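You operate a simulated robot arm through the tools that you are given. There is no shell and no other tool. Be economical: measure what you need, move in short steps, check, and stop when the job is done.

You run a simulated robot arm. Do the job below in one go: nothing can be reset, and whatever is moved stays where it is left.

TASK
Tidy the heating bits on the table into their blocks and the white tray.
Fine: service card and orange rag into the tray; brass bung and probe into the free holes; the olive rag stays. Over 40 C the pipes are hot: keep off them.
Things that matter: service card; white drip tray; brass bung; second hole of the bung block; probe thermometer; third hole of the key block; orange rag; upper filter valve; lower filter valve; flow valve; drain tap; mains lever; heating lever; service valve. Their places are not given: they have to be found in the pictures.

Only the result counts: the job must be done as asked and must still hold three seconds after the hand-in. Knocking over, shifting, dropping, spilling or breaking anything else fails it.

THE ROBOT
A 7-joint arm with a two-finger parallel gripper, fixed in place. Base frame: the origin is at the foot of the arm, x ahead of it, y to its left, z up; the work surface is at about z = 750. Readings come in mm, rad, newtons and seconds.
With the tool pointing down near the work surface it reaches from about 300 to 680 mm from the base axis. Its first joint turns from -1.152 to 1.152 rad. Payload 1.57 kg.
The tool frame sits at the grasp point between the pads (the TCP): z along the fingers, y along the line on which they close. The tips reach 30 mm beyond it. Largest opening 110 mm; finger width 24, thickness 12; the body of the gripper, 48 by 112 mm, starts 78 mm behind the TCP.
Orientation is that of the tool frame in the base frame, as a unit quaternion [w, x, y, z]. With the fingers straight down and closing along the base's y, the tool's x points along the base's -x, its y along +y and its z along -z.

THE INTERFACE
- The arm moves only by the tool step_arm. Its argument "steps" is a list of rows, each an object of numbers (a shift or turn left out is 0, a gripper value left out holds the last): "ax", "ay", "az": the turn, a rotation vector about the tool's x, y, z in rad; "x", "y", "z": the shift along the tool's x, y, z in mm; "fingers": the closure in counts, from 0 (fully open) to 255 (shut). In form: [{"ax": .., "ay": .., "az": .., "x": .., "y": .., "z": .., "fingers": ..}, ...]. A call has 1 to 8 rows; each row is the pose to reach, as a shift and turn from the pose commanded when the call began, along the tool's axes at that moment. Each row takes 0.2 s and may step no farther than 50 mm and 0.15 rad from the row before; otherwise, or with a gripper value out of range, the whole call is refused. Where a pose cannot be reached the arm comes as near as it can. A force on the tool above 40 N (or 10 N above the force at the start of the call, whichever is more), or a blocked arm, ends the call early, and 0.2 s more pass. Each finger travels about 108 mm/s and halts on what it meets, pressing with about 31 N; the grip force reading is that of the motor and also rises with nothing between the fingers. The clock runs only during rows and for 0.2 s after the last one: add rows that repeat a pose to give the fingers time. It gives the time, the measured TCP pose, the force on the tool (base axes), the opening and the grip force at its end, in the units of the frame above (readings bear some noise).
- Cameras (640 x 400 px; columns grow to the right, rows downward): "scene" is fixed at [159.7, -395.2, 1391.7]; the picture's right is [0.80, -0.61, 0.00], its down [-0.41, -0.54, -0.74] and it looks along [0.45, 0.59, -0.68] (base axes); focal length 324 px, centre (320, 200). "wrist" rides on the gripper at [-36, 0, -80] in the tool frame; the picture's right is [0.00, -1.00, 0.00], its down [0.97, 0.00, -0.24] and it looks along [0.24, 0.00, 0.97] (tool axes); focal length 218 px, centre (320, 200).
- snapshot(camera): a new picture of that camera. No time passes.
- locate(camera, pixels): for up to 12 pixels [column, row] of the newest picture of that camera ("zoom" is the newest enlarged one), the place [x, y, z] in the base frame of the surface seen there, good to about 2 mm. No time passes.
- close_up(camera, box): a new picture of the part [left, top, right, bottom] of that camera's present view, enlarged. No time passes.
- sign_off(): hands the job in; it is judged then, once.

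Keep the steps short. Do not move on a guess: measure, check each grasp and each placing, and mend mistakes. In all there are 80 turns and 54 pictures (those below and enlarged ones count). Leave the gripper open and the arm clear of the work at the hand-in unless told otherwise, and finish with a single line.

The tools are called after "Request:" by a JSON object that holds its "name" and its "arguments". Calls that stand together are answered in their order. step_arm: Moves the arm, as the interface text tells. Its arguments: {"type":"object","properties":{"steps":{"type":"array"}},"required":["steps"]} The other tools are called the same way: snapshot (camera) takes a picture; locate (camera, pixels) gives the place of the surface under pixels of a picture; close_up (camera, box) takes an enlarged picture of a part of a camera's view; sign_off () hands the job in.

At the start:

```text
clock: 0.0
tool_pos: [408.2, 86.6, 1090.8]
ee_rot: [0.0, -0.001, 1.0, 0.0]
wrist_force: [-0.3, 0.4, 0.1]
width: 109.9
gripper_force: 0.0
```

scene: 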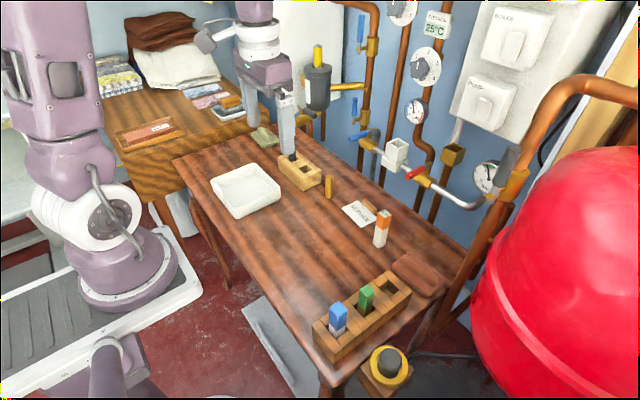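
wrist: 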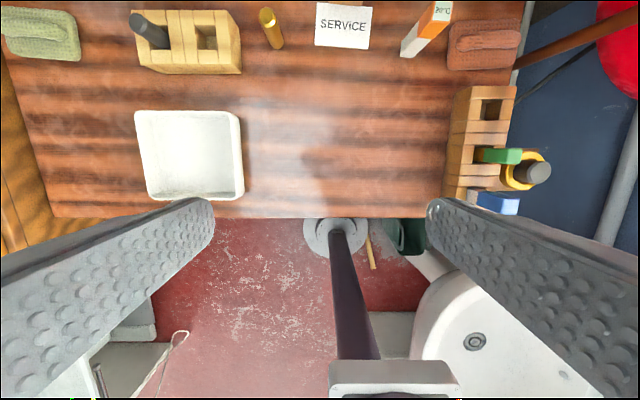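

I see the table with the tray, bung block, bung, card, probe and key block, plus one rag at each end. First I'll enlarge the scene to identify the items and read the thermometer.

Request:
{"name": "close_up", "arguments": {"camera": "scene", "box": [200, 110, 440, 260]}}

Request:
{"name": "close_up", "arguments": {"camera": "scene", "box": [300, 0, 540, 200]}}

Request:
{"name": "close_up", "arguments": {"camera": "wrist", "box": [0, 0, 560, 220]}}

Request:
{"name": "locate", "arguments": {"camera": "wrist", "pixels": [[150, 32], [205, 38], [267, 14], [274, 46], [343, 25], [425, 20], [190, 155], [487, 45], [490, 105], [465, 165], [500, 155], [45, 35]]}}

```text
2.67 times, centred on (320, 185) of scene
```

zoom: 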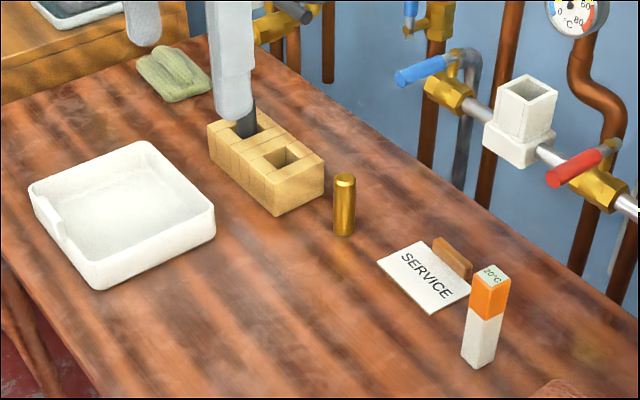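

```text
2.00 times, centred on (420, 100) of scene
```

zoom: 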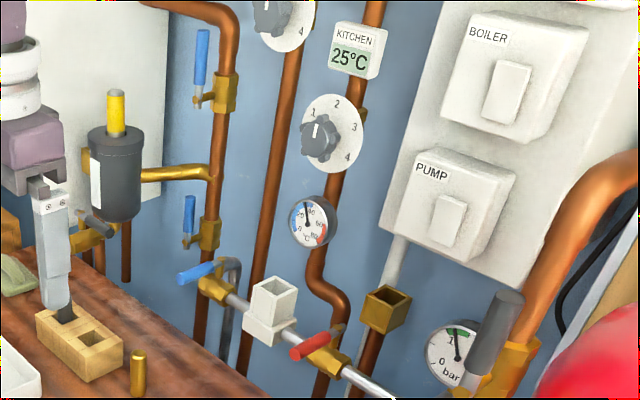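

```text
1.14 times, centred on (280, 110) of wrist
```

zoom: 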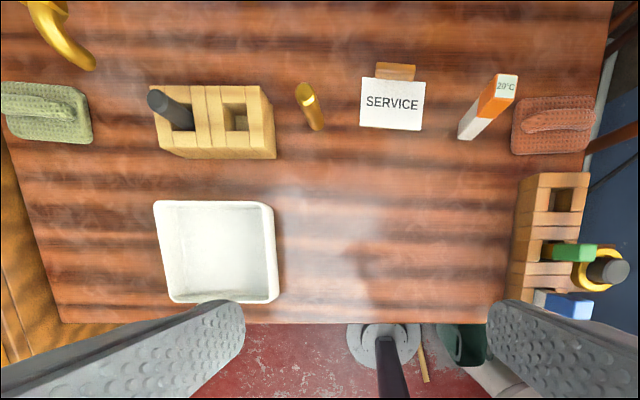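

```text
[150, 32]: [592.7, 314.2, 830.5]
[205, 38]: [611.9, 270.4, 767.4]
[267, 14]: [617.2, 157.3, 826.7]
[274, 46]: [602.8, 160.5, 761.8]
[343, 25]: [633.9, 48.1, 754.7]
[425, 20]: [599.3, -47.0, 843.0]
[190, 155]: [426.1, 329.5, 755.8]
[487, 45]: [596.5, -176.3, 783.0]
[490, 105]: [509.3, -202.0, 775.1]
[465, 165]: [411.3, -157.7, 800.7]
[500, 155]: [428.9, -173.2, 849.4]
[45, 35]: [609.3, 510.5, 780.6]
```

The rag at the right is orange and the one at the left is olive. The free holes are the right one in the bung block and the far one in the key block. The wall dial needs reading, and I need the wall clearances and block shapes, so I'll locate points in the scene picture and enlarge two regions.

Request:
{"name": "locate", "arguments": {"camera": "scene", "pixels": [[345, 85], [355, 135], [395, 155], [415, 172], [450, 155], [317, 85], [300, 118], [490, 200], [440, 192], [365, 205], [370, 211], [495, 150]]}}

Request:
{"name": "close_up", "arguments": {"camera": "scene", "box": [330, 185, 450, 260]}}

Request:
{"name": "close_up", "arguments": {"camera": "scene", "box": [300, 240, 460, 400]}}

Request:
{"name": "close_up", "arguments": {"camera": "scene", "box": [390, 0, 460, 130]}}

```text
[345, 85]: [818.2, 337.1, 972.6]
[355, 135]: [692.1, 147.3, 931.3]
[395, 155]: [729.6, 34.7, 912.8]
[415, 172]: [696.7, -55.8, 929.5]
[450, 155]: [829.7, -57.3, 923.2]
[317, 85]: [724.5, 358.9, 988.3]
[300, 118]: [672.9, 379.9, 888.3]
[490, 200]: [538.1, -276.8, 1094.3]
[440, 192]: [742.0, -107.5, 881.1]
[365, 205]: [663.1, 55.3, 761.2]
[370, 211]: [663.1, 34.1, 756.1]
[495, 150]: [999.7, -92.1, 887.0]
```

```text
5.33 times, centred on (390, 222) of scene
```

zoom: 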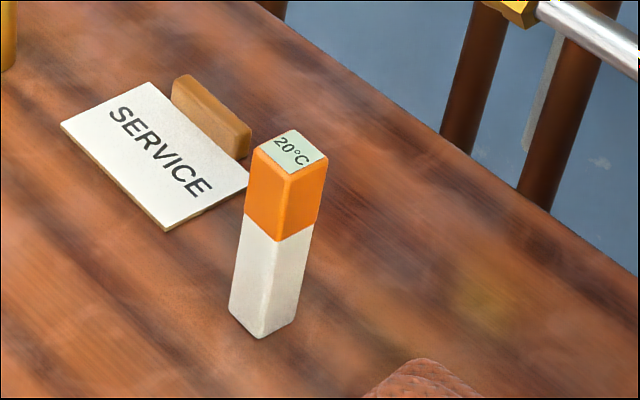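

```text
2.50 times, centred on (380, 320) of scene
```

zoom: 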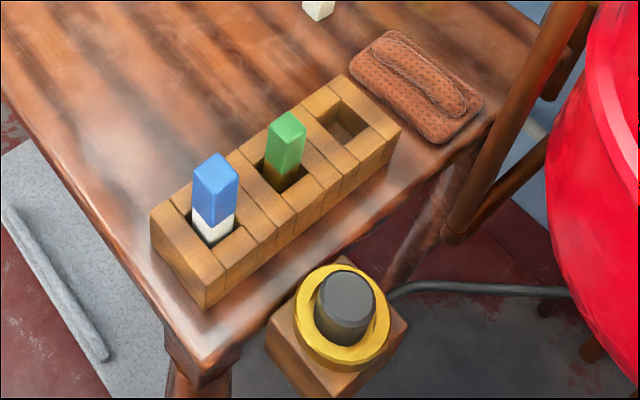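

```text
3.08 times, centred on (425, 65) of scene
```

zoom: 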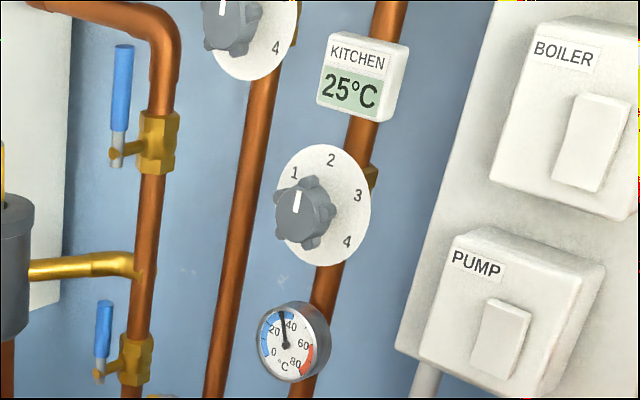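

The kitchen reading is 25°C and the pipe gauge is about 30, but I'll stay off the pipes anyway. The valve levers stick out to about x 692 at z 930. A brown block stands at the card's far edge, so I'll go to about (560, 40, 930) for a closer look.

Request:
{"name": "step_arm", "arguments": {"steps": [{"x": -26, "y": -8, "z": 27}, {"x": -52, "y": -16, "z": 54}, {"x": -78, "y": -24, "z": 81}, {"x": -104, "y": -32, "z": 108}, {"x": -130, "y": -40, "z": 135}, {"x": -152, "y": -47, "z": 161}, {"x": -152, "y": -47, "z": 161}]}}

Request:
{"name": "snapshot", "arguments": {"camera": "wrist"}}

Request:
{"name": "snapshot", "arguments": {"camera": "scene"}}

```text
clock: 1.6
tool_pos: [558.5, 38.9, 928.4]
ee_rot: [0.001, 0.0, 1.0, 0.0]
wrist_force: [0.1, -0.1, 1.0]
width: 110.1
gripper_force: 0.2
```

```text
45 pictures are left
```

wrist: 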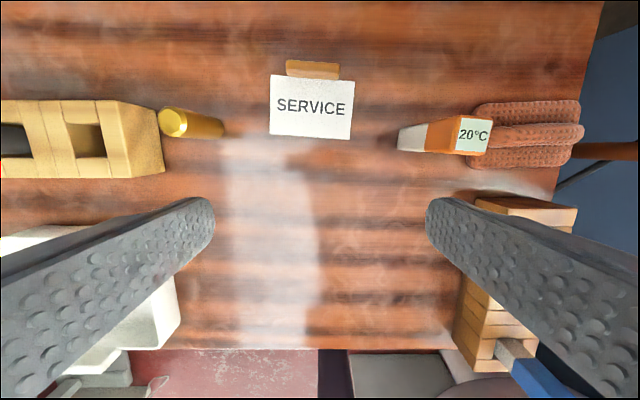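

```text
44 pictures are left
```

scene: 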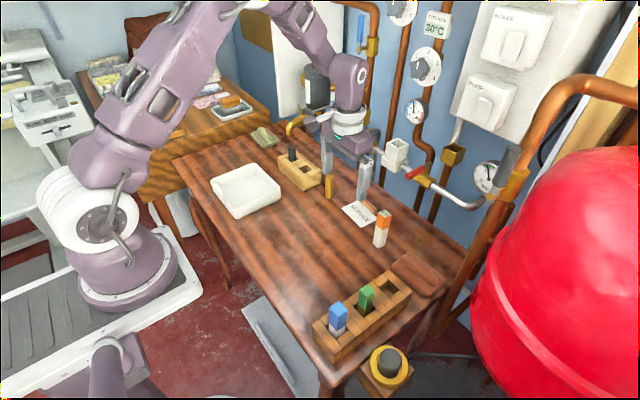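

The kitchen reading may now be 30°C, so I'll check it. I'll also measure the card's corners and its brown block, the bung, the probe and the rag in this wrist picture.

Request:
{"name": "locate", "arguments": {"camera": "wrist", "pixels": [[273, 78], [350, 83], [350, 137], [272, 133], [290, 64], [337, 67], [289, 75], [337, 78], [172, 123], [214, 127], [473, 135], [403, 138]]}}

Request:
{"name": "close_up", "arguments": {"camera": "wrist", "box": [230, 40, 390, 160]}}

Request:
{"name": "close_up", "arguments": {"camera": "scene", "box": [390, 0, 530, 130]}}

```text
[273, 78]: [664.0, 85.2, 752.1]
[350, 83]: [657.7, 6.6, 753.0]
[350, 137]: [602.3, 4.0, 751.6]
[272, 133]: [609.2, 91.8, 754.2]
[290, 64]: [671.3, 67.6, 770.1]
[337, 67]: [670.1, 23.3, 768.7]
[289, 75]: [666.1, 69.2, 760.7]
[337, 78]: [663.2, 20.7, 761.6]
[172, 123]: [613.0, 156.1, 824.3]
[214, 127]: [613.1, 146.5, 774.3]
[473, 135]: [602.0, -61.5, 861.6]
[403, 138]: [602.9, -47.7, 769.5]
```

```text
3.33 times, centred on (310, 100) of wrist
```

zoom: 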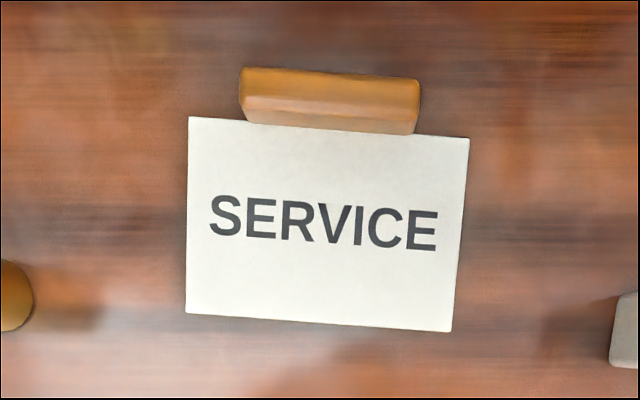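

```text
3.08 times, centred on (460, 65) of scene
```

zoom: 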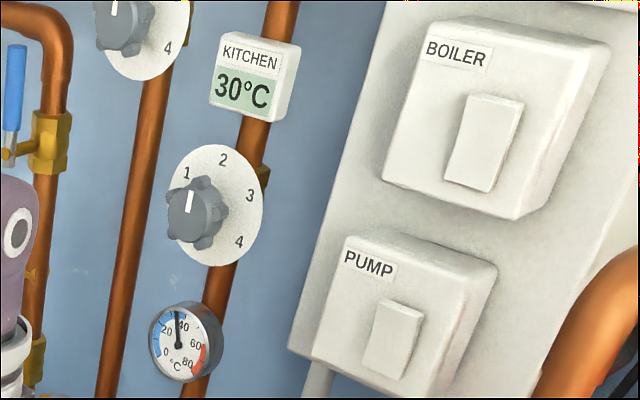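

The wall display climbs with time, 30°C now, and I'm staying clear of the pipes. The card is about 80 x 55 mm with a wooden tab (y 22–68, top z 770) on its far edge. Next I'll measure the tray's inside.

Request:
{"name": "close_up", "arguments": {"camera": "scene", "box": [200, 150, 296, 222]}}

Request:
{"name": "locate", "arguments": {"camera": "scene", "pixels": [[212, 181], [255, 164], [279, 188], [236, 216], [245, 185], [222, 179], [254, 169], [270, 188], [237, 203], [397, 166], [409, 171], [448, 188]]}}

```text
5.56 times, centred on (248, 186) of scene
```

zoom: 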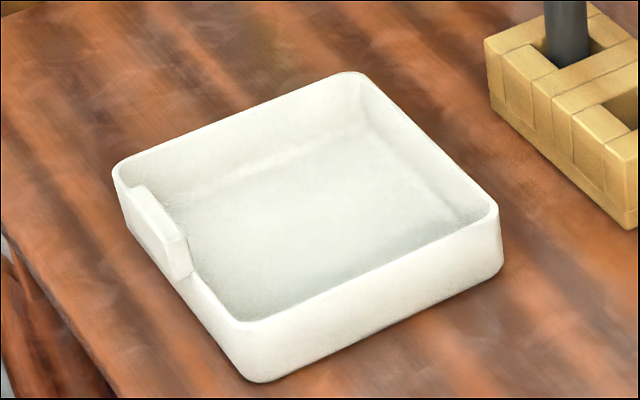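

```text
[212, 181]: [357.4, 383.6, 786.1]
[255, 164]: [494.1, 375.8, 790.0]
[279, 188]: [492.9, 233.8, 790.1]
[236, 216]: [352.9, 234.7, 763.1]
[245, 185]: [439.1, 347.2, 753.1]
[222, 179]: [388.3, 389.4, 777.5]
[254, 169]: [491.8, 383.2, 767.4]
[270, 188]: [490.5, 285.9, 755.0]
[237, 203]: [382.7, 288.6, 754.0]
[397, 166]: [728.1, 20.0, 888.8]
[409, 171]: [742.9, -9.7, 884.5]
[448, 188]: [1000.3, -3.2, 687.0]
```

The tray is about x 352–497, y 235–388, floor z 753 and rim z 788. I'll take the card by its tab, ends y 21–68 at x 667, with the tool tilted slightly so the hand leans away from the pipe at x 728. First I'll hover above the tab.

Request:
{"name": "step_arm", "arguments": {"steps": [{"x": -20, "y": 2, "z": 25, "ay": -0.07, "az": 0.03}, {"x": -50, "y": 4, "z": 50, "ay": -0.15, "az": 0.07}, {"x": -80, "y": 6, "z": 75, "ay": -0.15, "az": 0.07}, {"x": -104, "y": 6, "z": 95, "ay": -0.15, "az": 0.07}, {"x": -104, "y": 6, "z": 95, "ay": -0.15, "az": 0.07}]}}

Request:
{"name": "snapshot", "arguments": {"camera": "wrist"}}

Request:
{"name": "close_up", "arguments": {"camera": "scene", "box": [280, 80, 460, 240]}}

```text
clock: 2.8
tool_pos: [666.3, 45.5, 834.3]
ee_rot: [0.075, 0.034, 0.997, 0.001]
wrist_force: [-0.4, 0.3, 0.6]
width: 110.3
gripper_force: 0.0
```

```text
40 pictures are left
```

wrist: 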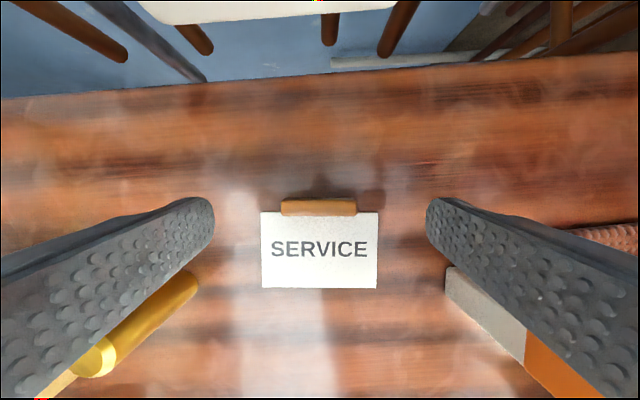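

```text
2.50 times, centred on (370, 160) of scene
```

zoom: 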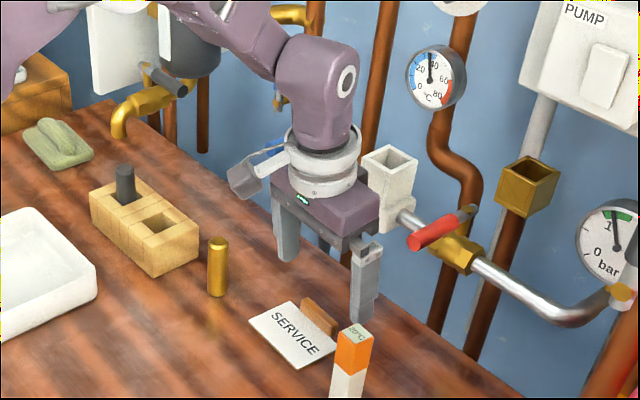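

The tool hovers over the tab and aligns with it, and the funnel behind is still clear. I'll re-measure the tab and check the pipe clearance.

Request:
{"name": "locate", "arguments": {"camera": "wrist", "pixels": [[284, 202], [354, 203], [319, 201], [284, 211], [354, 212], [319, 207], [264, 214], [375, 286], [315, 275], [318, 20]]}}

Request:
{"name": "locate", "arguments": {"camera": "zoom", "pixels": [[392, 190], [375, 215], [405, 212], [415, 240]]}}

```text
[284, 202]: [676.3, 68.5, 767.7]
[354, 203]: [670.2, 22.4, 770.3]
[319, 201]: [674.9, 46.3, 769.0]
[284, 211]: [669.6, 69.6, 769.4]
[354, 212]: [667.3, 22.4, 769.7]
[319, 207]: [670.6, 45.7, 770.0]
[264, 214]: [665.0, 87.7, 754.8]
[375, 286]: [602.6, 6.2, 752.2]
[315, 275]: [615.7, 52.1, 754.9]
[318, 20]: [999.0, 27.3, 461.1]
```

```text
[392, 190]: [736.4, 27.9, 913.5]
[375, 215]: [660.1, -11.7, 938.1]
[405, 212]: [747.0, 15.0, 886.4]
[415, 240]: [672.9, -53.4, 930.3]
```

The tab centre is at (670, 46), top z 770. I'll go straight down 47 mm so the tips stop just above the card face, then close.

Request:
{"name": "step_arm", "arguments": {"steps": [{"x": 3.5, "z": 23.5, "fingers": 0}, {"x": 6, "z": 40}, {"x": 7, "z": 46.5}, {"x": 7, "z": 46.5}, {"x": 7, "z": 46.5, "fingers": 255}, {"x": 7, "z": 46.5}, {"x": 7, "z": 46.5}, {"x": 7, "z": 46.5}]}}

Request:
{"name": "snapshot", "arguments": {"camera": "wrist"}}

```text
clock: 4.6
tool_pos: [663.5, 46.3, 787.4]
ee_rot: [0.074, 0.035, 0.997, 0.0]
wrist_force: [-0.6, -1.0, 0.1]
width: 52.1
gripper_force: 30.3
```

```text
38 pictures are left
```

wrist: 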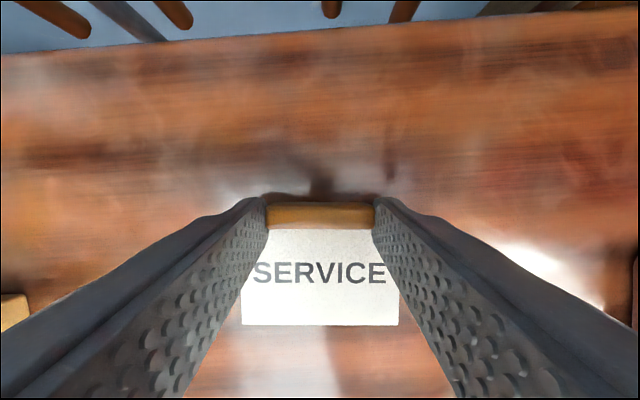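

The grip reads 52 mm at 30 N with the tab between the fingers. I'll lift 45 mm and draw back from the pipe, then check that the card comes along.

Request:
{"name": "step_arm", "arguments": {"steps": [{"x": -2, "z": -14}, {"x": -4.5, "z": -30}, {"x": 0, "z": -45}, {"x": 25, "z": -50}, {"x": 25, "z": -50}]}}

Request:
{"name": "snapshot", "arguments": {"camera": "wrist"}}

Request:
{"name": "close_up", "arguments": {"camera": "scene", "box": [280, 80, 460, 240]}}

```text
clock: 5.8
tool_pos: [633.1, 48.5, 834.6]
ee_rot: [0.075, 0.035, 0.997, -0.001]
wrist_force: [0.0, 0.5, -1.1]
width: 52.2
gripper_force: 30.6
```

```text
37 pictures are left
```

wrist: 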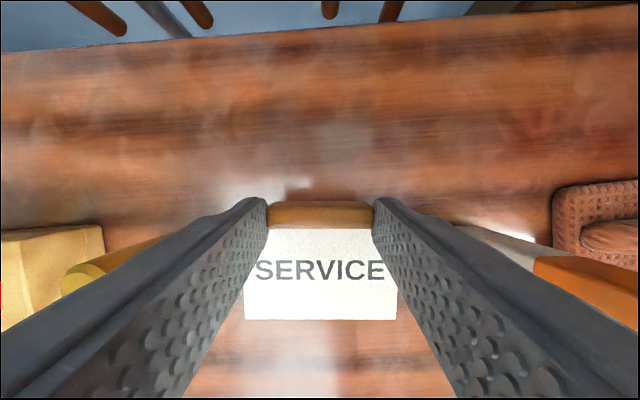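

```text
2.50 times, centred on (370, 160) of scene
```

zoom: 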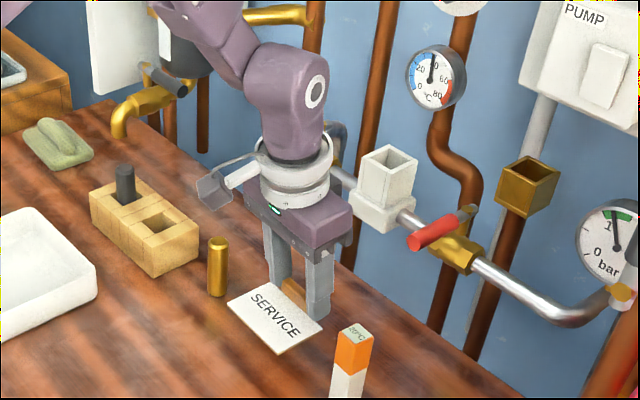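

The card is held level. I'll draw back towards x 483 first to keep clear of the bung, then swing left towards the tray.

Request:
{"name": "step_arm", "arguments": {"steps": [{"x": 31, "y": -2.3, "z": -18.2}, {"x": 62, "y": -4.6, "z": -36.4}, {"x": 92.8, "y": -6.8, "z": -54.6}, {"x": 112, "y": 25, "z": -57.3}, {"x": 131, "y": 57, "z": -60}, {"x": 149.2, "y": 89.5, "z": -62.6}, {"x": 149.2, "y": 89.5, "z": -62.6}]}}

Request:
{"name": "step_arm", "arguments": {"steps": [{"x": 8, "y": 40, "z": -1}, {"x": 16, "y": 80, "z": -2}, {"x": 24, "y": 120, "z": -3}, {"x": 32, "y": 159.6, "z": -4}, {"x": 32, "y": 159.6, "z": -4}, {"x": 32, "y": 159.6, "z": -4}]}}

Request:
{"name": "snapshot", "arguments": {"camera": "wrist"}}

Request:
{"name": "snapshot", "arguments": {"camera": "scene"}}

```text
clock: 7.4
tool_pos: [481.5, 148.9, 875.8]
ee_rot: [0.075, 0.035, 0.997, 0.0]
wrist_force: [-0.4, -0.6, 0.8]
width: 52.2
gripper_force: 31.1
```

```text
clock: 8.8
tool_pos: [459.0, 309.1, 871.5]
ee_rot: [0.076, 0.036, 0.996, 0.0]
wrist_force: [-0.6, -0.4, -0.9]
width: 52.1
gripper_force: 30.9
```

```text
35 pictures are left
```

wrist: 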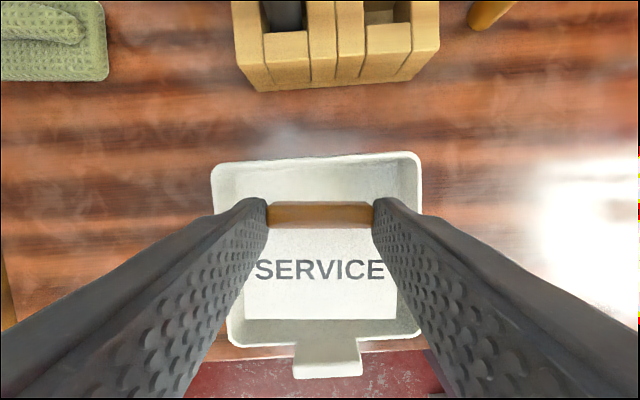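

```text
34 pictures are left
```

scene: 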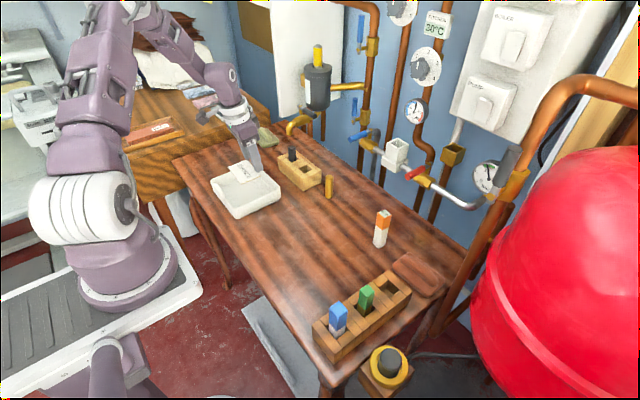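

The card is above the tray, and the brass tap has a handle near the left side. I'll measure the tray rim from here before lowering.

Request:
{"name": "locate", "arguments": {"camera": "wrist", "pixels": [[224, 165], [410, 158], [413, 170], [320, 158], [325, 342], [235, 335], [315, 185], [231, 190], [409, 190]]}}

```text
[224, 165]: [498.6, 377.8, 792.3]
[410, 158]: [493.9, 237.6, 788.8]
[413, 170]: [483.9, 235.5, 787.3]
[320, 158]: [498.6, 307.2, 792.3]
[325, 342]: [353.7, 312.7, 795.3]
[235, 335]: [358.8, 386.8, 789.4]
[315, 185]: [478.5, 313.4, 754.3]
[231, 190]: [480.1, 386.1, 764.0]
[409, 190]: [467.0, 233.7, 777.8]
```

The tray is clear and the card will land at x 399–470, y 267–349. I'll lower 79 mm and open part way.

Request:
{"name": "step_arm", "arguments": {"steps": [{"x": 5, "z": 33}, {"x": 9, "z": 60}, {"x": 11, "z": 73}, {"x": 11.8, "y": -0.4, "z": 78}, {"x": 11.8, "y": -0.4, "z": 78}]}}

Request:
{"name": "close_up", "arguments": {"camera": "scene", "box": [190, 120, 310, 220]}}

```text
clock: 10.0
tool_pos: [461.9, 309.6, 794.6]
ee_rot: [0.076, 0.034, 0.996, 0.001]
wrist_force: [-0.7, 0.2, 12.4]
width: 52.4
gripper_force: 31.1
```

```text
4.00 times, centred on (250, 170) of scene
```

zoom: 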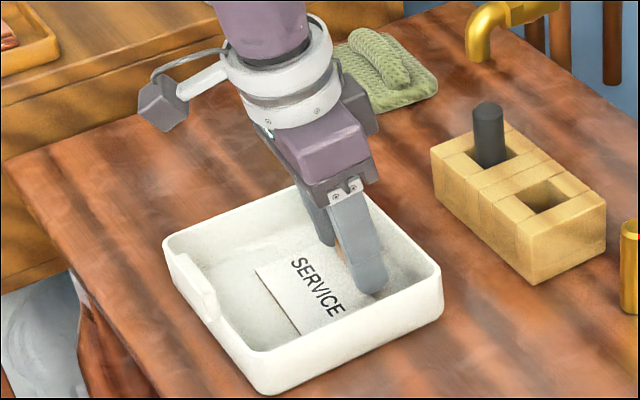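

The 12 N upward force shows the card rests on the tray floor. I'll open to about 80 mm and rise straight up.

Request:
{"name": "step_arm", "arguments": {"steps": [{"fingers": 70}, {"fingers": 70}, {"x": -4, "z": -25}, {"x": -10, "z": -65}, {"x": -16, "z": -105}, {"x": -16, "z": -105, "fingers": 70}]}}

Request:
{"name": "snapshot", "arguments": {"camera": "wrist"}}

```text
clock: 11.4
tool_pos: [460.1, 309.1, 899.7]
ee_rot: [0.075, 0.036, 0.997, 0.0]
wrist_force: [-0.7, 1.2, -0.5]
width: 79.7
gripper_force: 0.1
```

```text
32 pictures are left
```

wrist: 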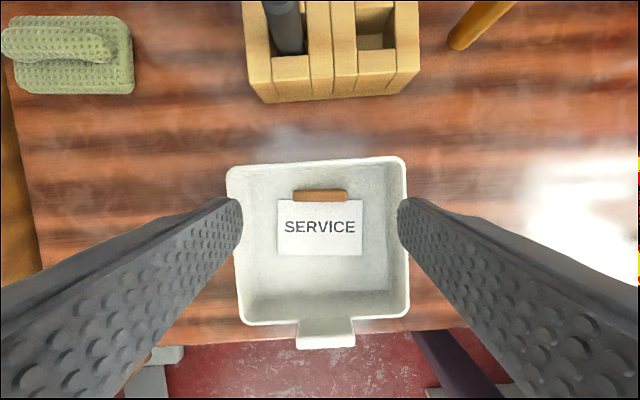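

The card lies flat in the tray. Next is the bung, so I'll straighten the tool and move to about (575, 215, 940) to look at the bung and block together.

Request:
{"name": "step_arm", "arguments": {"steps": [{"x": -20, "y": -10, "z": -10, "ay": 0.05, "az": -0.02}, {"x": -50, "y": -30, "z": -15, "ay": 0.1, "az": -0.05}, {"x": -80, "y": -55, "z": -19, "ay": 0.15, "az": -0.07}, {"x": -107, "y": -75, "z": -21, "ay": 0.15, "az": -0.07}, {"x": -126, "y": -85.5, "z": -22, "ay": 0.15, "az": -0.07}, {"x": -126, "y": -85.5, "z": -22, "ay": 0.15, "az": -0.07}]}}

Request:
{"name": "snapshot", "arguments": {"camera": "wrist"}}

```text
clock: 12.8
tool_pos: [575.7, 212.2, 941.8]
ee_rot: [0.0, 0.0, 1.0, -0.001]
wrist_force: [-0.7, -0.9, -0.2]
width: 79.8
gripper_force: 0.0
```

```text
31 pictures are left
```

wrist: 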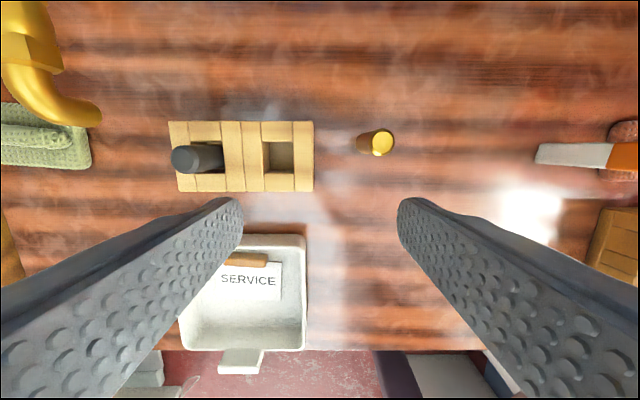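

I can see the bung at (380,143), the free hole at (279,157) and the tap at upper left. I'll enlarge the view and measure.

Request:
{"name": "close_up", "arguments": {"camera": "wrist", "box": [160, 100, 416, 200]}}

Request:
{"name": "locate", "arguments": {"camera": "wrist", "pixels": [[265, 141], [293, 141], [293, 173], [265, 173], [279, 124], [279, 188], [310, 157], [381, 143], [371, 143], [392, 143], [381, 133], [358, 143]]}}

Request:
{"name": "locate", "arguments": {"camera": "wrist", "pixels": [[40, 50], [85, 110], [280, 165], [272, 150], [287, 150], [205, 158], [177, 160]]}}

```text
2.50 times, centred on (288, 150) of wrist
```

zoom: 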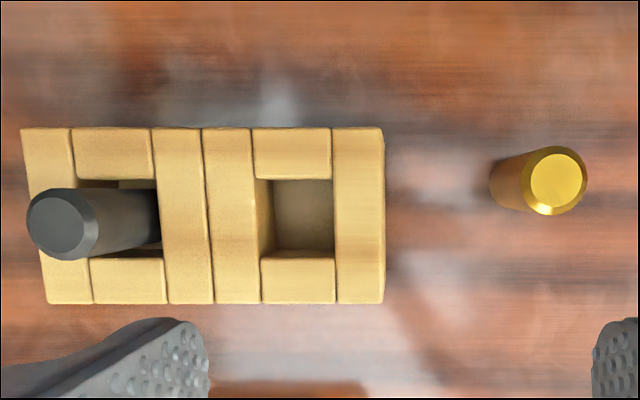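

```text
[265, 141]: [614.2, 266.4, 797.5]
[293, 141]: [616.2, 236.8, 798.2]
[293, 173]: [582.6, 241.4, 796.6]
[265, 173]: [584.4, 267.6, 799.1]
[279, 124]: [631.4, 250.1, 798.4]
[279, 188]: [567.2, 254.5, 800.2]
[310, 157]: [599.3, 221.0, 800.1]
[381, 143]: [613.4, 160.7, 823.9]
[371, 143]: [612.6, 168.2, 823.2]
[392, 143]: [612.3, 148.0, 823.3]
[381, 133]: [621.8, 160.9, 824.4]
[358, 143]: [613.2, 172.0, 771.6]
```

```text
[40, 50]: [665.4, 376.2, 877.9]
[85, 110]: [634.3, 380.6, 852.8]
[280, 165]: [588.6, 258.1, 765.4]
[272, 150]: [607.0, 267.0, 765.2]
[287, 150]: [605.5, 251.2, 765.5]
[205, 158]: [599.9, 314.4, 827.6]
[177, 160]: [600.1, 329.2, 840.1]
```

The bung is Ø24 at (613, 159), top z 824. The hole is about 30 mm square at (599, 254), with the block top at z 799 and the hole floor at 765. I'll move over the bung and lower so the tips stop at z 790, gripping only its upper half.

Request:
{"name": "step_arm", "arguments": {"steps": [{"x": -13, "y": -18, "z": 15}, {"x": -26, "y": -36, "z": 25}, {"x": -37.3, "y": -53, "z": 35}, {"x": -37.3, "y": -53, "z": 35}]}}

Request:
{"name": "snapshot", "arguments": {"camera": "wrist"}}

Request:
{"name": "locate", "arguments": {"camera": "wrist", "pixels": [[320, 195], [320, 205], [310, 200], [330, 200], [320, 185], [340, 200], [300, 200], [320, 215]]}}

```text
clock: 13.8
tool_pos: [614.8, 161.1, 906.1]
ee_rot: [0.0, 0.001, 1.0, 0.0]
wrist_force: [-0.3, 0.7, -0.2]
width: 79.5
gripper_force: 0.1
```

```text
29 pictures are left
```

wrist: 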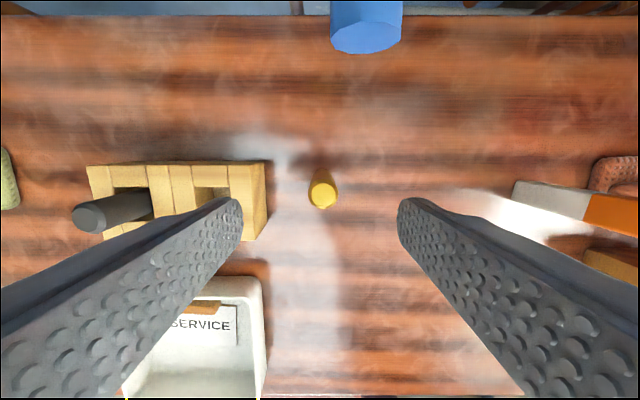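

```text
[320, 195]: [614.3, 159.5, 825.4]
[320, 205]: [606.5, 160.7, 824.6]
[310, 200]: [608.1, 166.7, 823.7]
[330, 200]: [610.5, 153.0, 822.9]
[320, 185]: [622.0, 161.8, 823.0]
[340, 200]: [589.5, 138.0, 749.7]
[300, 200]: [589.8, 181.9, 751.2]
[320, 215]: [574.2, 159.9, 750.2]
```

The bung is centred between the fingers with its top at (613, 159). I'll lower 86 mm and close.

Request:
{"name": "step_arm", "arguments": {"steps": [{"x": 1.5, "y": -1.8, "z": 40}, {"x": 1.5, "y": -1.8, "z": 75}, {"x": 1.5, "y": -1.8, "z": 86}, {"x": 1.5, "y": -1.8, "z": 86}, {"x": 1.5, "y": -1.8, "z": 86, "fingers": 255}, {"x": 1.5, "y": -1.8, "z": 86}, {"x": 1.5, "y": -1.8, "z": 86}, {"x": 1.5, "y": -1.8, "z": 86}]}}

Request:
{"name": "close_up", "arguments": {"camera": "scene", "box": [250, 90, 430, 220]}}

```text
clock: 15.6
tool_pos: [612.7, 160.0, 820.5]
ee_rot: [0.0, 0.0, 1.0, -0.001]
wrist_force: [-0.1, 0.0, -0.1]
width: 23.2
gripper_force: 31.0
```

```text
3.08 times, centred on (340, 155) of scene
```

zoom: 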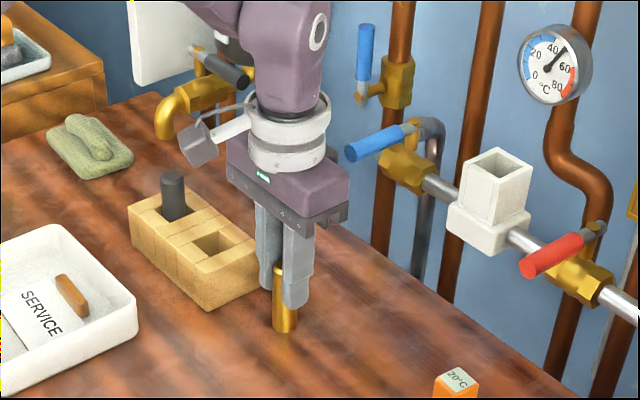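

The grip closed at 23.2 mm on the bung. The pipe gauge now reads above 40, so the pipes are hot and I stay clear. I'll lift 75 mm and move over the free hole at (599, 254).

Request:
{"name": "step_arm", "arguments": {"steps": [{"z": -40}, {"x": 3, "z": -75}, {"x": 8, "y": 40, "z": -75}, {"x": 12, "y": 75, "z": -75}, {"x": 13.8, "y": 94, "z": -75}, {"x": 13.8, "y": 94, "z": -75}, {"x": 13.8, "y": 94, "z": -75}]}}

Request:
{"name": "snapshot", "arguments": {"camera": "wrist"}}

Request:
{"name": "close_up", "arguments": {"camera": "scene", "box": [240, 90, 360, 200]}}

```text
clock: 17.2
tool_pos: [599.3, 254.8, 896.9]
ee_rot: [-0.001, 0.0, 1.0, 0.001]
wrist_force: [0.4, 0.2, -1.6]
width: 22.7
gripper_force: 31.2
```

```text
27 pictures are left
```

wrist: 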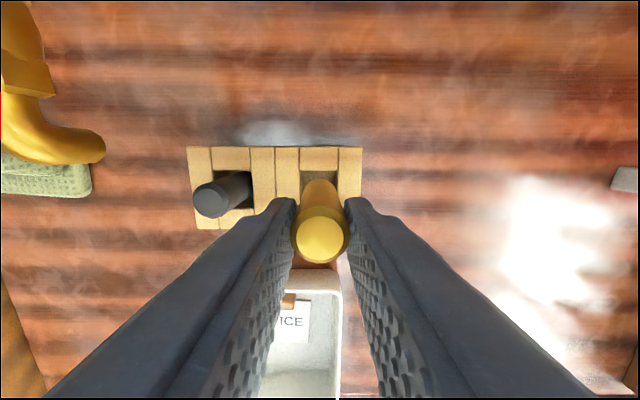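

```text
3.64 times, centred on (300, 145) of scene
```

zoom: 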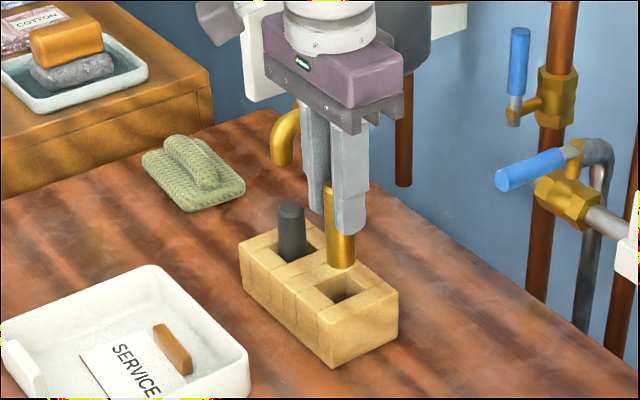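

The bung hangs upright, and the hole edges work out at y 240–271 and x 583–615, centred under it. I'll lower slowly 58 mm, watching the force.

Request:
{"name": "step_arm", "arguments": {"steps": [{"z": 22, "y": 0.2}, {"z": 30, "y": 0.2}, {"z": 38, "y": 0.2}, {"z": 46, "y": 0.2}, {"z": 53, "y": 0.2}, {"z": 58, "y": 0.2}, {"z": 58, "y": 0.2}]}}

Request:
{"name": "close_up", "arguments": {"camera": "scene", "box": [240, 90, 360, 200]}}

```text
clock: 18.8
tool_pos: [597.5, 253.4, 838.7]
ee_rot: [0.001, 0.0, 1.0, 0.0]
wrist_force: [-2.3, -1.8, 13.0]
width: 22.7
gripper_force: 31.1
```

```text
3.64 times, centred on (300, 145) of scene
```

zoom: 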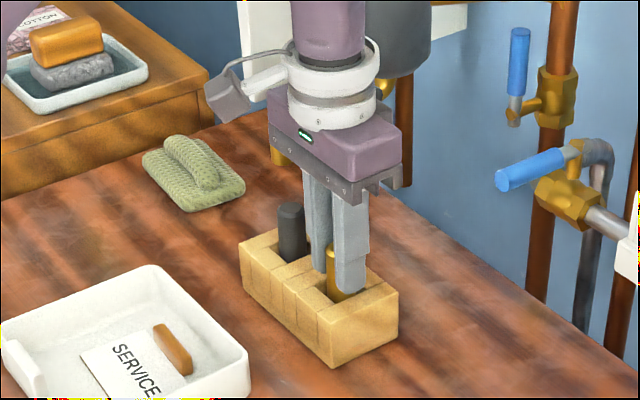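

The 13 N upward force shows the bung rests on the hole floor. I'll open to about 45 mm and rise straight up.

Request:
{"name": "step_arm", "arguments": {"steps": [{"fingers": 150}, {"fingers": 150}, {"z": -25}, {"z": -60}, {"z": -95}, {"z": -95}]}}

Request:
{"name": "snapshot", "arguments": {"camera": "wrist"}}

```text
clock: 20.2
tool_pos: [596.2, 253.2, 932.5]
ee_rot: [0.0, 0.0, 1.0, 0.0]
wrist_force: [-0.2, -0.4, -0.6]
width: 45.3
gripper_force: 0.1
```

```text
24 pictures are left
```

wrist: 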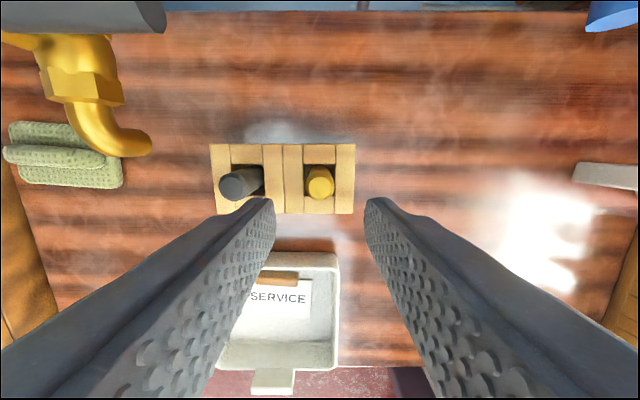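

The bung stands in its hole. Now I'll travel at height to about (540, -110, 960) to view the probe, the key block and the orange rag.

Request:
{"name": "step_arm", "arguments": {"steps": [{"x": 20, "y": -40, "z": -10}, {"x": 35, "y": -86, "z": -15}, {"x": 45, "y": -132, "z": -20}, {"x": 56, "y": -178, "z": -27}, {"x": 56, "y": -224, "z": -27}, {"x": 56, "y": -270, "z": -27}, {"x": 56, "y": -316, "z": -27}, {"x": 56, "y": -360, "z": -27}]}}

Request:
{"name": "snapshot", "arguments": {"camera": "wrist"}}

```text
clock: 22.0
tool_pos: [542.0, -105.9, 960.2]
ee_rot: [0.0, 0.0, 1.0, 0.0]
wrist_force: [0.9, -0.7, 0.9]
width: 45.3
gripper_force: 0.1
```

```text
23 pictures are left
```

wrist: 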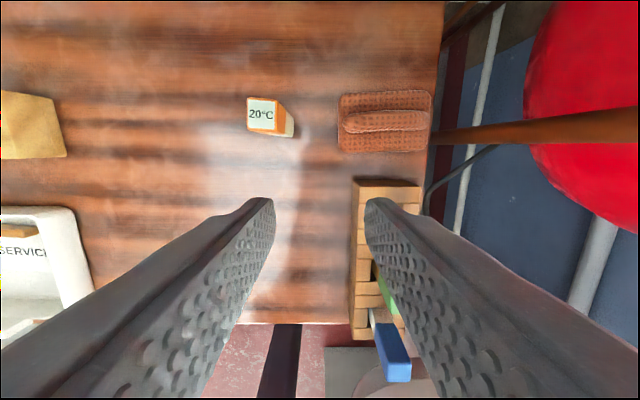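

I see the probe top at (262,113), the rag at (385,121) and a pipe at (540,128) to the right of the rag. The free hole is hidden by the finger. I'll measure these here and locate the hole in a scene enlargement.

Request:
{"name": "locate", "arguments": {"camera": "wrist", "pixels": [[249, 98], [277, 99], [276, 131], [248, 131], [293, 120], [293, 136], [342, 97], [430, 92], [430, 150], [342, 152], [385, 122], [460, 135]]}}

Request:
{"name": "close_up", "arguments": {"camera": "scene", "box": [340, 230, 460, 330]}}

```text
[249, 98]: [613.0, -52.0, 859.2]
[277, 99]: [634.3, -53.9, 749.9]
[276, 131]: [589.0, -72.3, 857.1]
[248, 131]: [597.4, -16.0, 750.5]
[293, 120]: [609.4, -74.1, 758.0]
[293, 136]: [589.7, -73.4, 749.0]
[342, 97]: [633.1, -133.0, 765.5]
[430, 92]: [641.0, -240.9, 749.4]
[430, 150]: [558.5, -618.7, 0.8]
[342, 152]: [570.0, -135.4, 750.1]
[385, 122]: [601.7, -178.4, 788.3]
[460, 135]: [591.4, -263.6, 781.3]
```

```text
4.00 times, centred on (400, 280) of scene
```

zoom: 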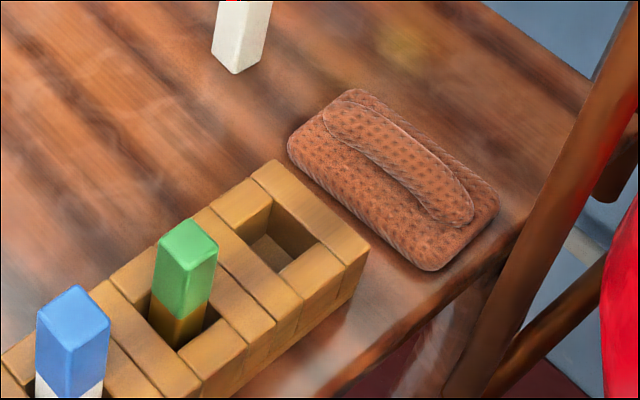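

A copper pipe stands at about (590, -264), 30 mm past the rag's right end. So I'll take the rag by its ridge, closing along x to keep the hand narrow on that side. Next I'll measure the free hole and the rag ridge in the enlargement.

Request:
{"name": "locate", "arguments": {"camera": "zoom", "pixels": [[271, 197], [321, 244], [280, 273], [232, 229], [271, 180], [340, 245], [290, 290], [225, 215], [272, 165], [365, 245], [268, 250], [190, 235]]}}

Request:
{"name": "locate", "arguments": {"camera": "zoom", "pixels": [[345, 110], [445, 210], [395, 145], [375, 165], [420, 140], [350, 200], [480, 380], [540, 200], [600, 60], [435, 265], [295, 140], [365, 95]]}}

```text
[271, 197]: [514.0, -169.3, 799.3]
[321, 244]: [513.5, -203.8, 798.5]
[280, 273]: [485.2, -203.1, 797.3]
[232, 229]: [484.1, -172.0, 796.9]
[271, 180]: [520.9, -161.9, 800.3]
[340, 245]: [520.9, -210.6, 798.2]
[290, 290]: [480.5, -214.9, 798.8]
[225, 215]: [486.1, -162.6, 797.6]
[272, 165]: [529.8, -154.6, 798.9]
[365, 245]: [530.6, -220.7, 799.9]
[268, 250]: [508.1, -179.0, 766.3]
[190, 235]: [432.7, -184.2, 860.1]
```

```text
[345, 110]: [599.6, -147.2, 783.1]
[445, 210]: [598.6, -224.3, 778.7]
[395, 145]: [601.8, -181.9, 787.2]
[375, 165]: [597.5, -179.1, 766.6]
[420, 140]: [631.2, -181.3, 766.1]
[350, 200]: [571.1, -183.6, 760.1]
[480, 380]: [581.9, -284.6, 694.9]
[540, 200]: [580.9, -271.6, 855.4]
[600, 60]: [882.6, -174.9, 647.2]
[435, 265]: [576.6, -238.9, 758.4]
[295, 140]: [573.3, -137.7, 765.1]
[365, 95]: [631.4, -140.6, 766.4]
```

The free hole is x 485–514, y -170 to -204, centre (499.5, -187), top z 799. The probe is at about (601, -62), top z 858. I'll hover over the probe at z 915 and check alignment.

Request:
{"name": "step_arm", "arguments": {"steps": [{"x": -20, "y": 14, "z": 10, "fingers": 110}, {"x": -40, "y": 29, "z": 25}, {"x": -59, "y": 43.4, "z": 45}, {"x": -59, "y": 43.4, "z": 45}]}}

Request:
{"name": "close_up", "arguments": {"camera": "wrist", "box": [220, 140, 420, 265]}}

```text
clock: 23.0
tool_pos: [602.5, -63.6, 912.9]
ee_rot: [0.0, 0.0, 1.0, 0.0]
wrist_force: [0.3, -0.8, 0.6]
width: 62.4
gripper_force: 0.1
```

```text
3.20 times, centred on (320, 202) of wrist
```

zoom: 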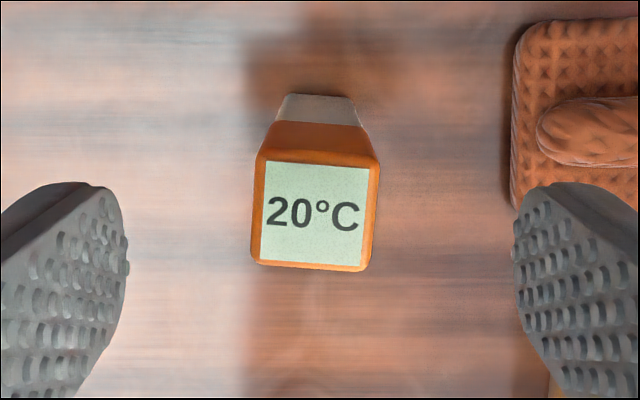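

The probe is turned about 3° from my fingers and sits 1 mm to my left. I'll turn 0.045 rad, lower to z 839 and close.

Request:
{"name": "step_arm", "arguments": {"steps": [{"x": 1.2, "y": 1.2, "z": 30, "az": 0.045}, {"x": 1.2, "y": 1.2, "z": 60, "az": 0.045}, {"x": 1.2, "y": 1.2, "z": 74, "az": 0.045}, {"x": 1.2, "y": 1.2, "z": 74, "az": 0.045}, {"x": 1.2, "y": 1.2, "z": 74, "az": 0.045, "fingers": 255}, {"x": 1.2, "y": 1.2, "z": 74, "az": 0.045}, {"x": 1.2, "y": 1.2, "z": 74, "az": 0.045}]}}

```text
clock: 24.6
tool_pos: [601.4, -61.5, 837.7]
ee_rot: [0.0, 0.023, 1.0, 0.0]
wrist_force: [-0.7, 0.5, 0.1]
width: 23.0
gripper_force: 31.5
```

It is gripped at 23.0 mm. I'll lift 80 mm, carry it back and to the right over the free hole, and undo the small turn.

Request:
{"name": "step_arm", "arguments": {"steps": [{"z": -40}, {"x": 2, "z": -80}, {"x": 28, "y": -30, "z": -80}, {"x": 52, "y": -65, "z": -80, "az": -0.02}, {"x": 75, "y": -100, "z": -80, "az": -0.045}, {"x": 96, "y": -130.3, "z": -80, "az": -0.045}, {"x": 96, "y": -130.3, "z": -80, "az": -0.045}, {"x": 96, "y": -130.3, "z": -80, "az": -0.045}]}}

Request:
{"name": "snapshot", "arguments": {"camera": "wrist"}}

Request:
{"name": "close_up", "arguments": {"camera": "scene", "box": [310, 180, 460, 330]}}

```text
clock: 26.4
tool_pos: [499.6, -185.6, 920.4]
ee_rot: [0.001, 0.0, 1.0, 0.0]
wrist_force: [0.6, 0.2, 0.3]
width: 23.3
gripper_force: 31.4
```

```text
20 pictures are left
```

wrist: 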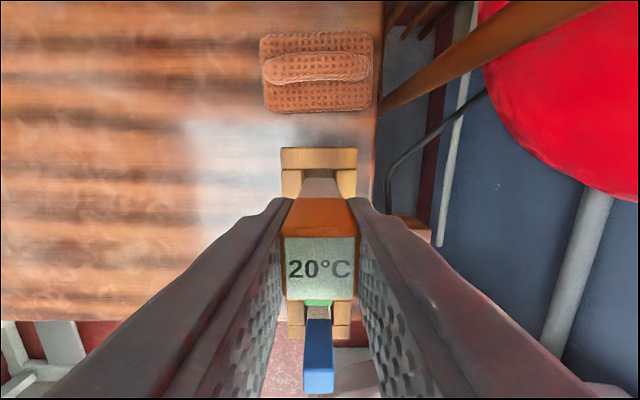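

```text
2.67 times, centred on (385, 255) of scene
```

zoom: 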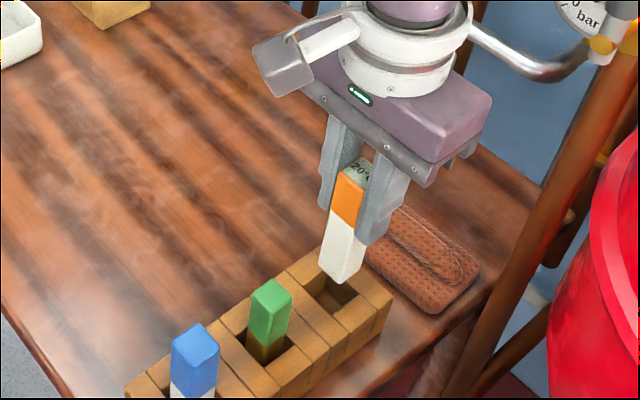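

The probe hangs upright over the block. I'll check its lower corners against the hole before lowering.

Request:
{"name": "locate", "arguments": {"camera": "zoom", "pixels": [[322, 262], [346, 280], [359, 265], [335, 258], [353, 260], [331, 215], [352, 230], [330, 185], [355, 195], [352, 300]]}}

Request:
{"name": "locate", "arguments": {"camera": "wrist", "pixels": [[283, 150], [356, 150], [300, 180], [340, 180], [303, 250], [340, 250], [320, 160]]}}

```text
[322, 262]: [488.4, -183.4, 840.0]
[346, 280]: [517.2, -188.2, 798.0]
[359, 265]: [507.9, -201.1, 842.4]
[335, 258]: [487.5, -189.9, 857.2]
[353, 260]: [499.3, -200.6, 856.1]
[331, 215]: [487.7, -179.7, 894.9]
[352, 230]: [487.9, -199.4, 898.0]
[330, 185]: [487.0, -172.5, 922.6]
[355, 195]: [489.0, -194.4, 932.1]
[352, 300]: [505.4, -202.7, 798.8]
```

```text
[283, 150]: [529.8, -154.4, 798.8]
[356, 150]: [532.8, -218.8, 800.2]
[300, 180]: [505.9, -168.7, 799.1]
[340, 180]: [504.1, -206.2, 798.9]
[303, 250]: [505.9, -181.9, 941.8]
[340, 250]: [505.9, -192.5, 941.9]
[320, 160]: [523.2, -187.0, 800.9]
```

The probe spans about x 488–511 and y -178 to -200, inside the hole's 485–514 and -170 to -204. I'll lower slowly 65 mm.

Request:
{"name": "step_arm", "arguments": {"steps": [{"z": 25}, {"z": 32}, {"z": 39}, {"z": 46}, {"z": 53}, {"z": 60}, {"z": 65.5}, {"z": 65.5}]}}

Request:
{"name": "close_up", "arguments": {"camera": "scene", "box": [310, 180, 460, 330]}}

```text
clock: 28.2
tool_pos: [497.9, -187.6, 854.2]
ee_rot: [0.001, 0.0, 1.0, 0.0]
wrist_force: [-4.2, 3.5, 26.8]
width: 23.1
gripper_force: 30.9
```

```text
2.67 times, centred on (385, 255) of scene
```

zoom: 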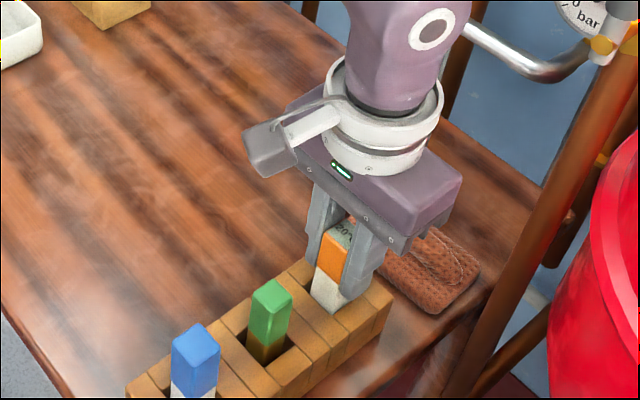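

The probe is in the hole and resting on its floor, bottom z about 766, with a 27 N push up. I'll open to about 50 mm and rise straight up.

Request:
{"name": "step_arm", "arguments": {"steps": [{"z": -2, "fingers": 140}, {"z": -2, "fingers": 140}, {"z": -30}, {"z": -65}, {"z": -95}, {"z": -95}]}}

Request:
{"name": "close_up", "arguments": {"camera": "scene", "box": [310, 180, 460, 330]}}

```text
clock: 29.6
tool_pos: [497.9, -188.3, 947.2]
ee_rot: [0.0, 0.0, 1.0, 0.0]
wrist_force: [0.7, -0.1, -0.4]
width: 49.8
gripper_force: 0.0
```

```text
2.67 times, centred on (385, 255) of scene
```

zoom: 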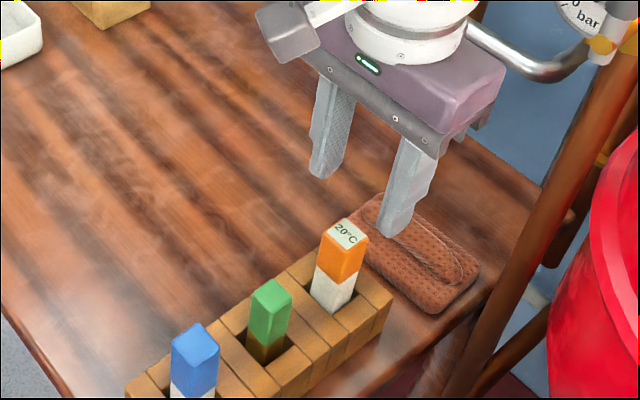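

The probe stands in its hole. Now I'll move back to the middle at height and turn the tool by 90° so the fingers close along x for the rag.

Request:
{"name": "step_arm", "arguments": {"steps": [{"y": 20, "z": -5, "az": 0.148}, {"x": -5, "y": 40, "z": -5, "az": 0.296}, {"x": -10, "y": 55, "z": -5, "az": 0.444}, {"x": -15, "y": 60, "z": -5, "az": 0.592}, {"x": -20, "y": 60, "z": -5, "az": 0.74}, {"x": -20, "y": 60, "z": -5, "az": 0.888}, {"x": -20, "y": 60, "z": -5, "az": 1.036}, {"x": -20, "y": 60, "z": -5, "az": 1.184}]}}

Request:
{"name": "step_arm", "arguments": {"steps": [{"az": 0.13}, {"az": 0.26}, {"az": 0.387}, {"az": 0.387}]}}

Request:
{"name": "snapshot", "arguments": {"camera": "wrist"}}

```text
clock: 31.4
tool_pos: [517.6, -127.2, 954.4]
ee_rot: [-0.001, 0.559, 0.829, 0.0]
wrist_force: [-0.3, 0.0, 0.0]
width: 49.7
gripper_force: 0.2
```

```text
clock: 32.4
tool_pos: [518.0, -127.4, 953.7]
ee_rot: [0.0, 0.708, 0.706, 0.0]
wrist_force: [-0.7, -0.1, -0.4]
width: 49.3
gripper_force: 0.0
```

```text
16 pictures are left
```

wrist: 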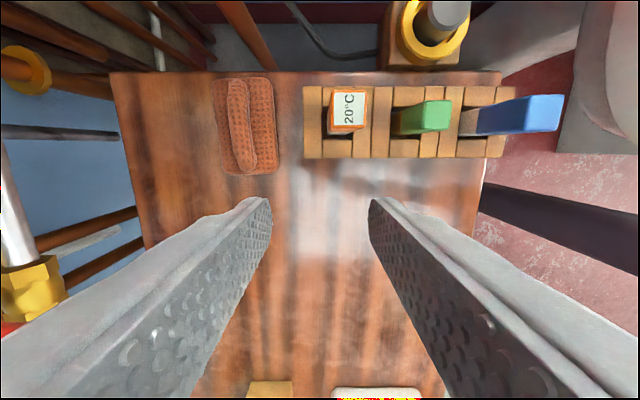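

The turn is complete: tool x is now base +y and tool y is base +x. I'll measure the rag's ridge from here.

Request:
{"name": "locate", "arguments": {"camera": "wrist", "pixels": [[230, 90], [246, 90], [237, 125], [227, 125], [252, 125], [238, 160], [254, 160], [246, 165], [218, 85], [272, 85], [276, 165], [230, 172]]}}

Request:
{"name": "close_up", "arguments": {"camera": "wrist", "box": [190, 70, 350, 190]}}

```text
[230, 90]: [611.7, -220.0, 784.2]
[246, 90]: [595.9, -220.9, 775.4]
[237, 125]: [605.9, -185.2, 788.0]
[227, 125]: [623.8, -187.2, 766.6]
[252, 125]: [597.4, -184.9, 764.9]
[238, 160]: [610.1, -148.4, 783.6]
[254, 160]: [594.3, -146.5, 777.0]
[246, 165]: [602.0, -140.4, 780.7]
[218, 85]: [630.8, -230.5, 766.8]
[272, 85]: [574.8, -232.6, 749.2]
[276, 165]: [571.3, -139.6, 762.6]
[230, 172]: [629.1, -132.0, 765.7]
```

```text
3.33 times, centred on (270, 130) of wrist
```

zoom: 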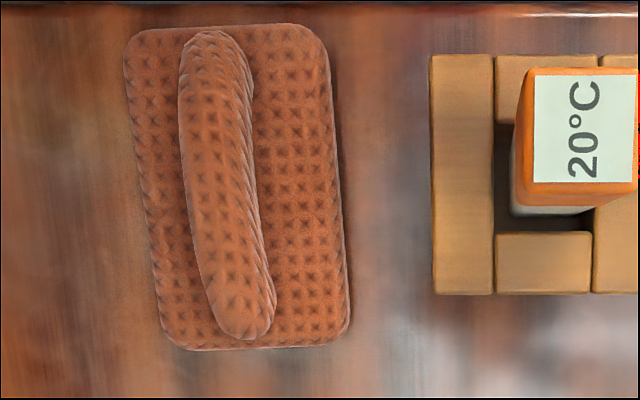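

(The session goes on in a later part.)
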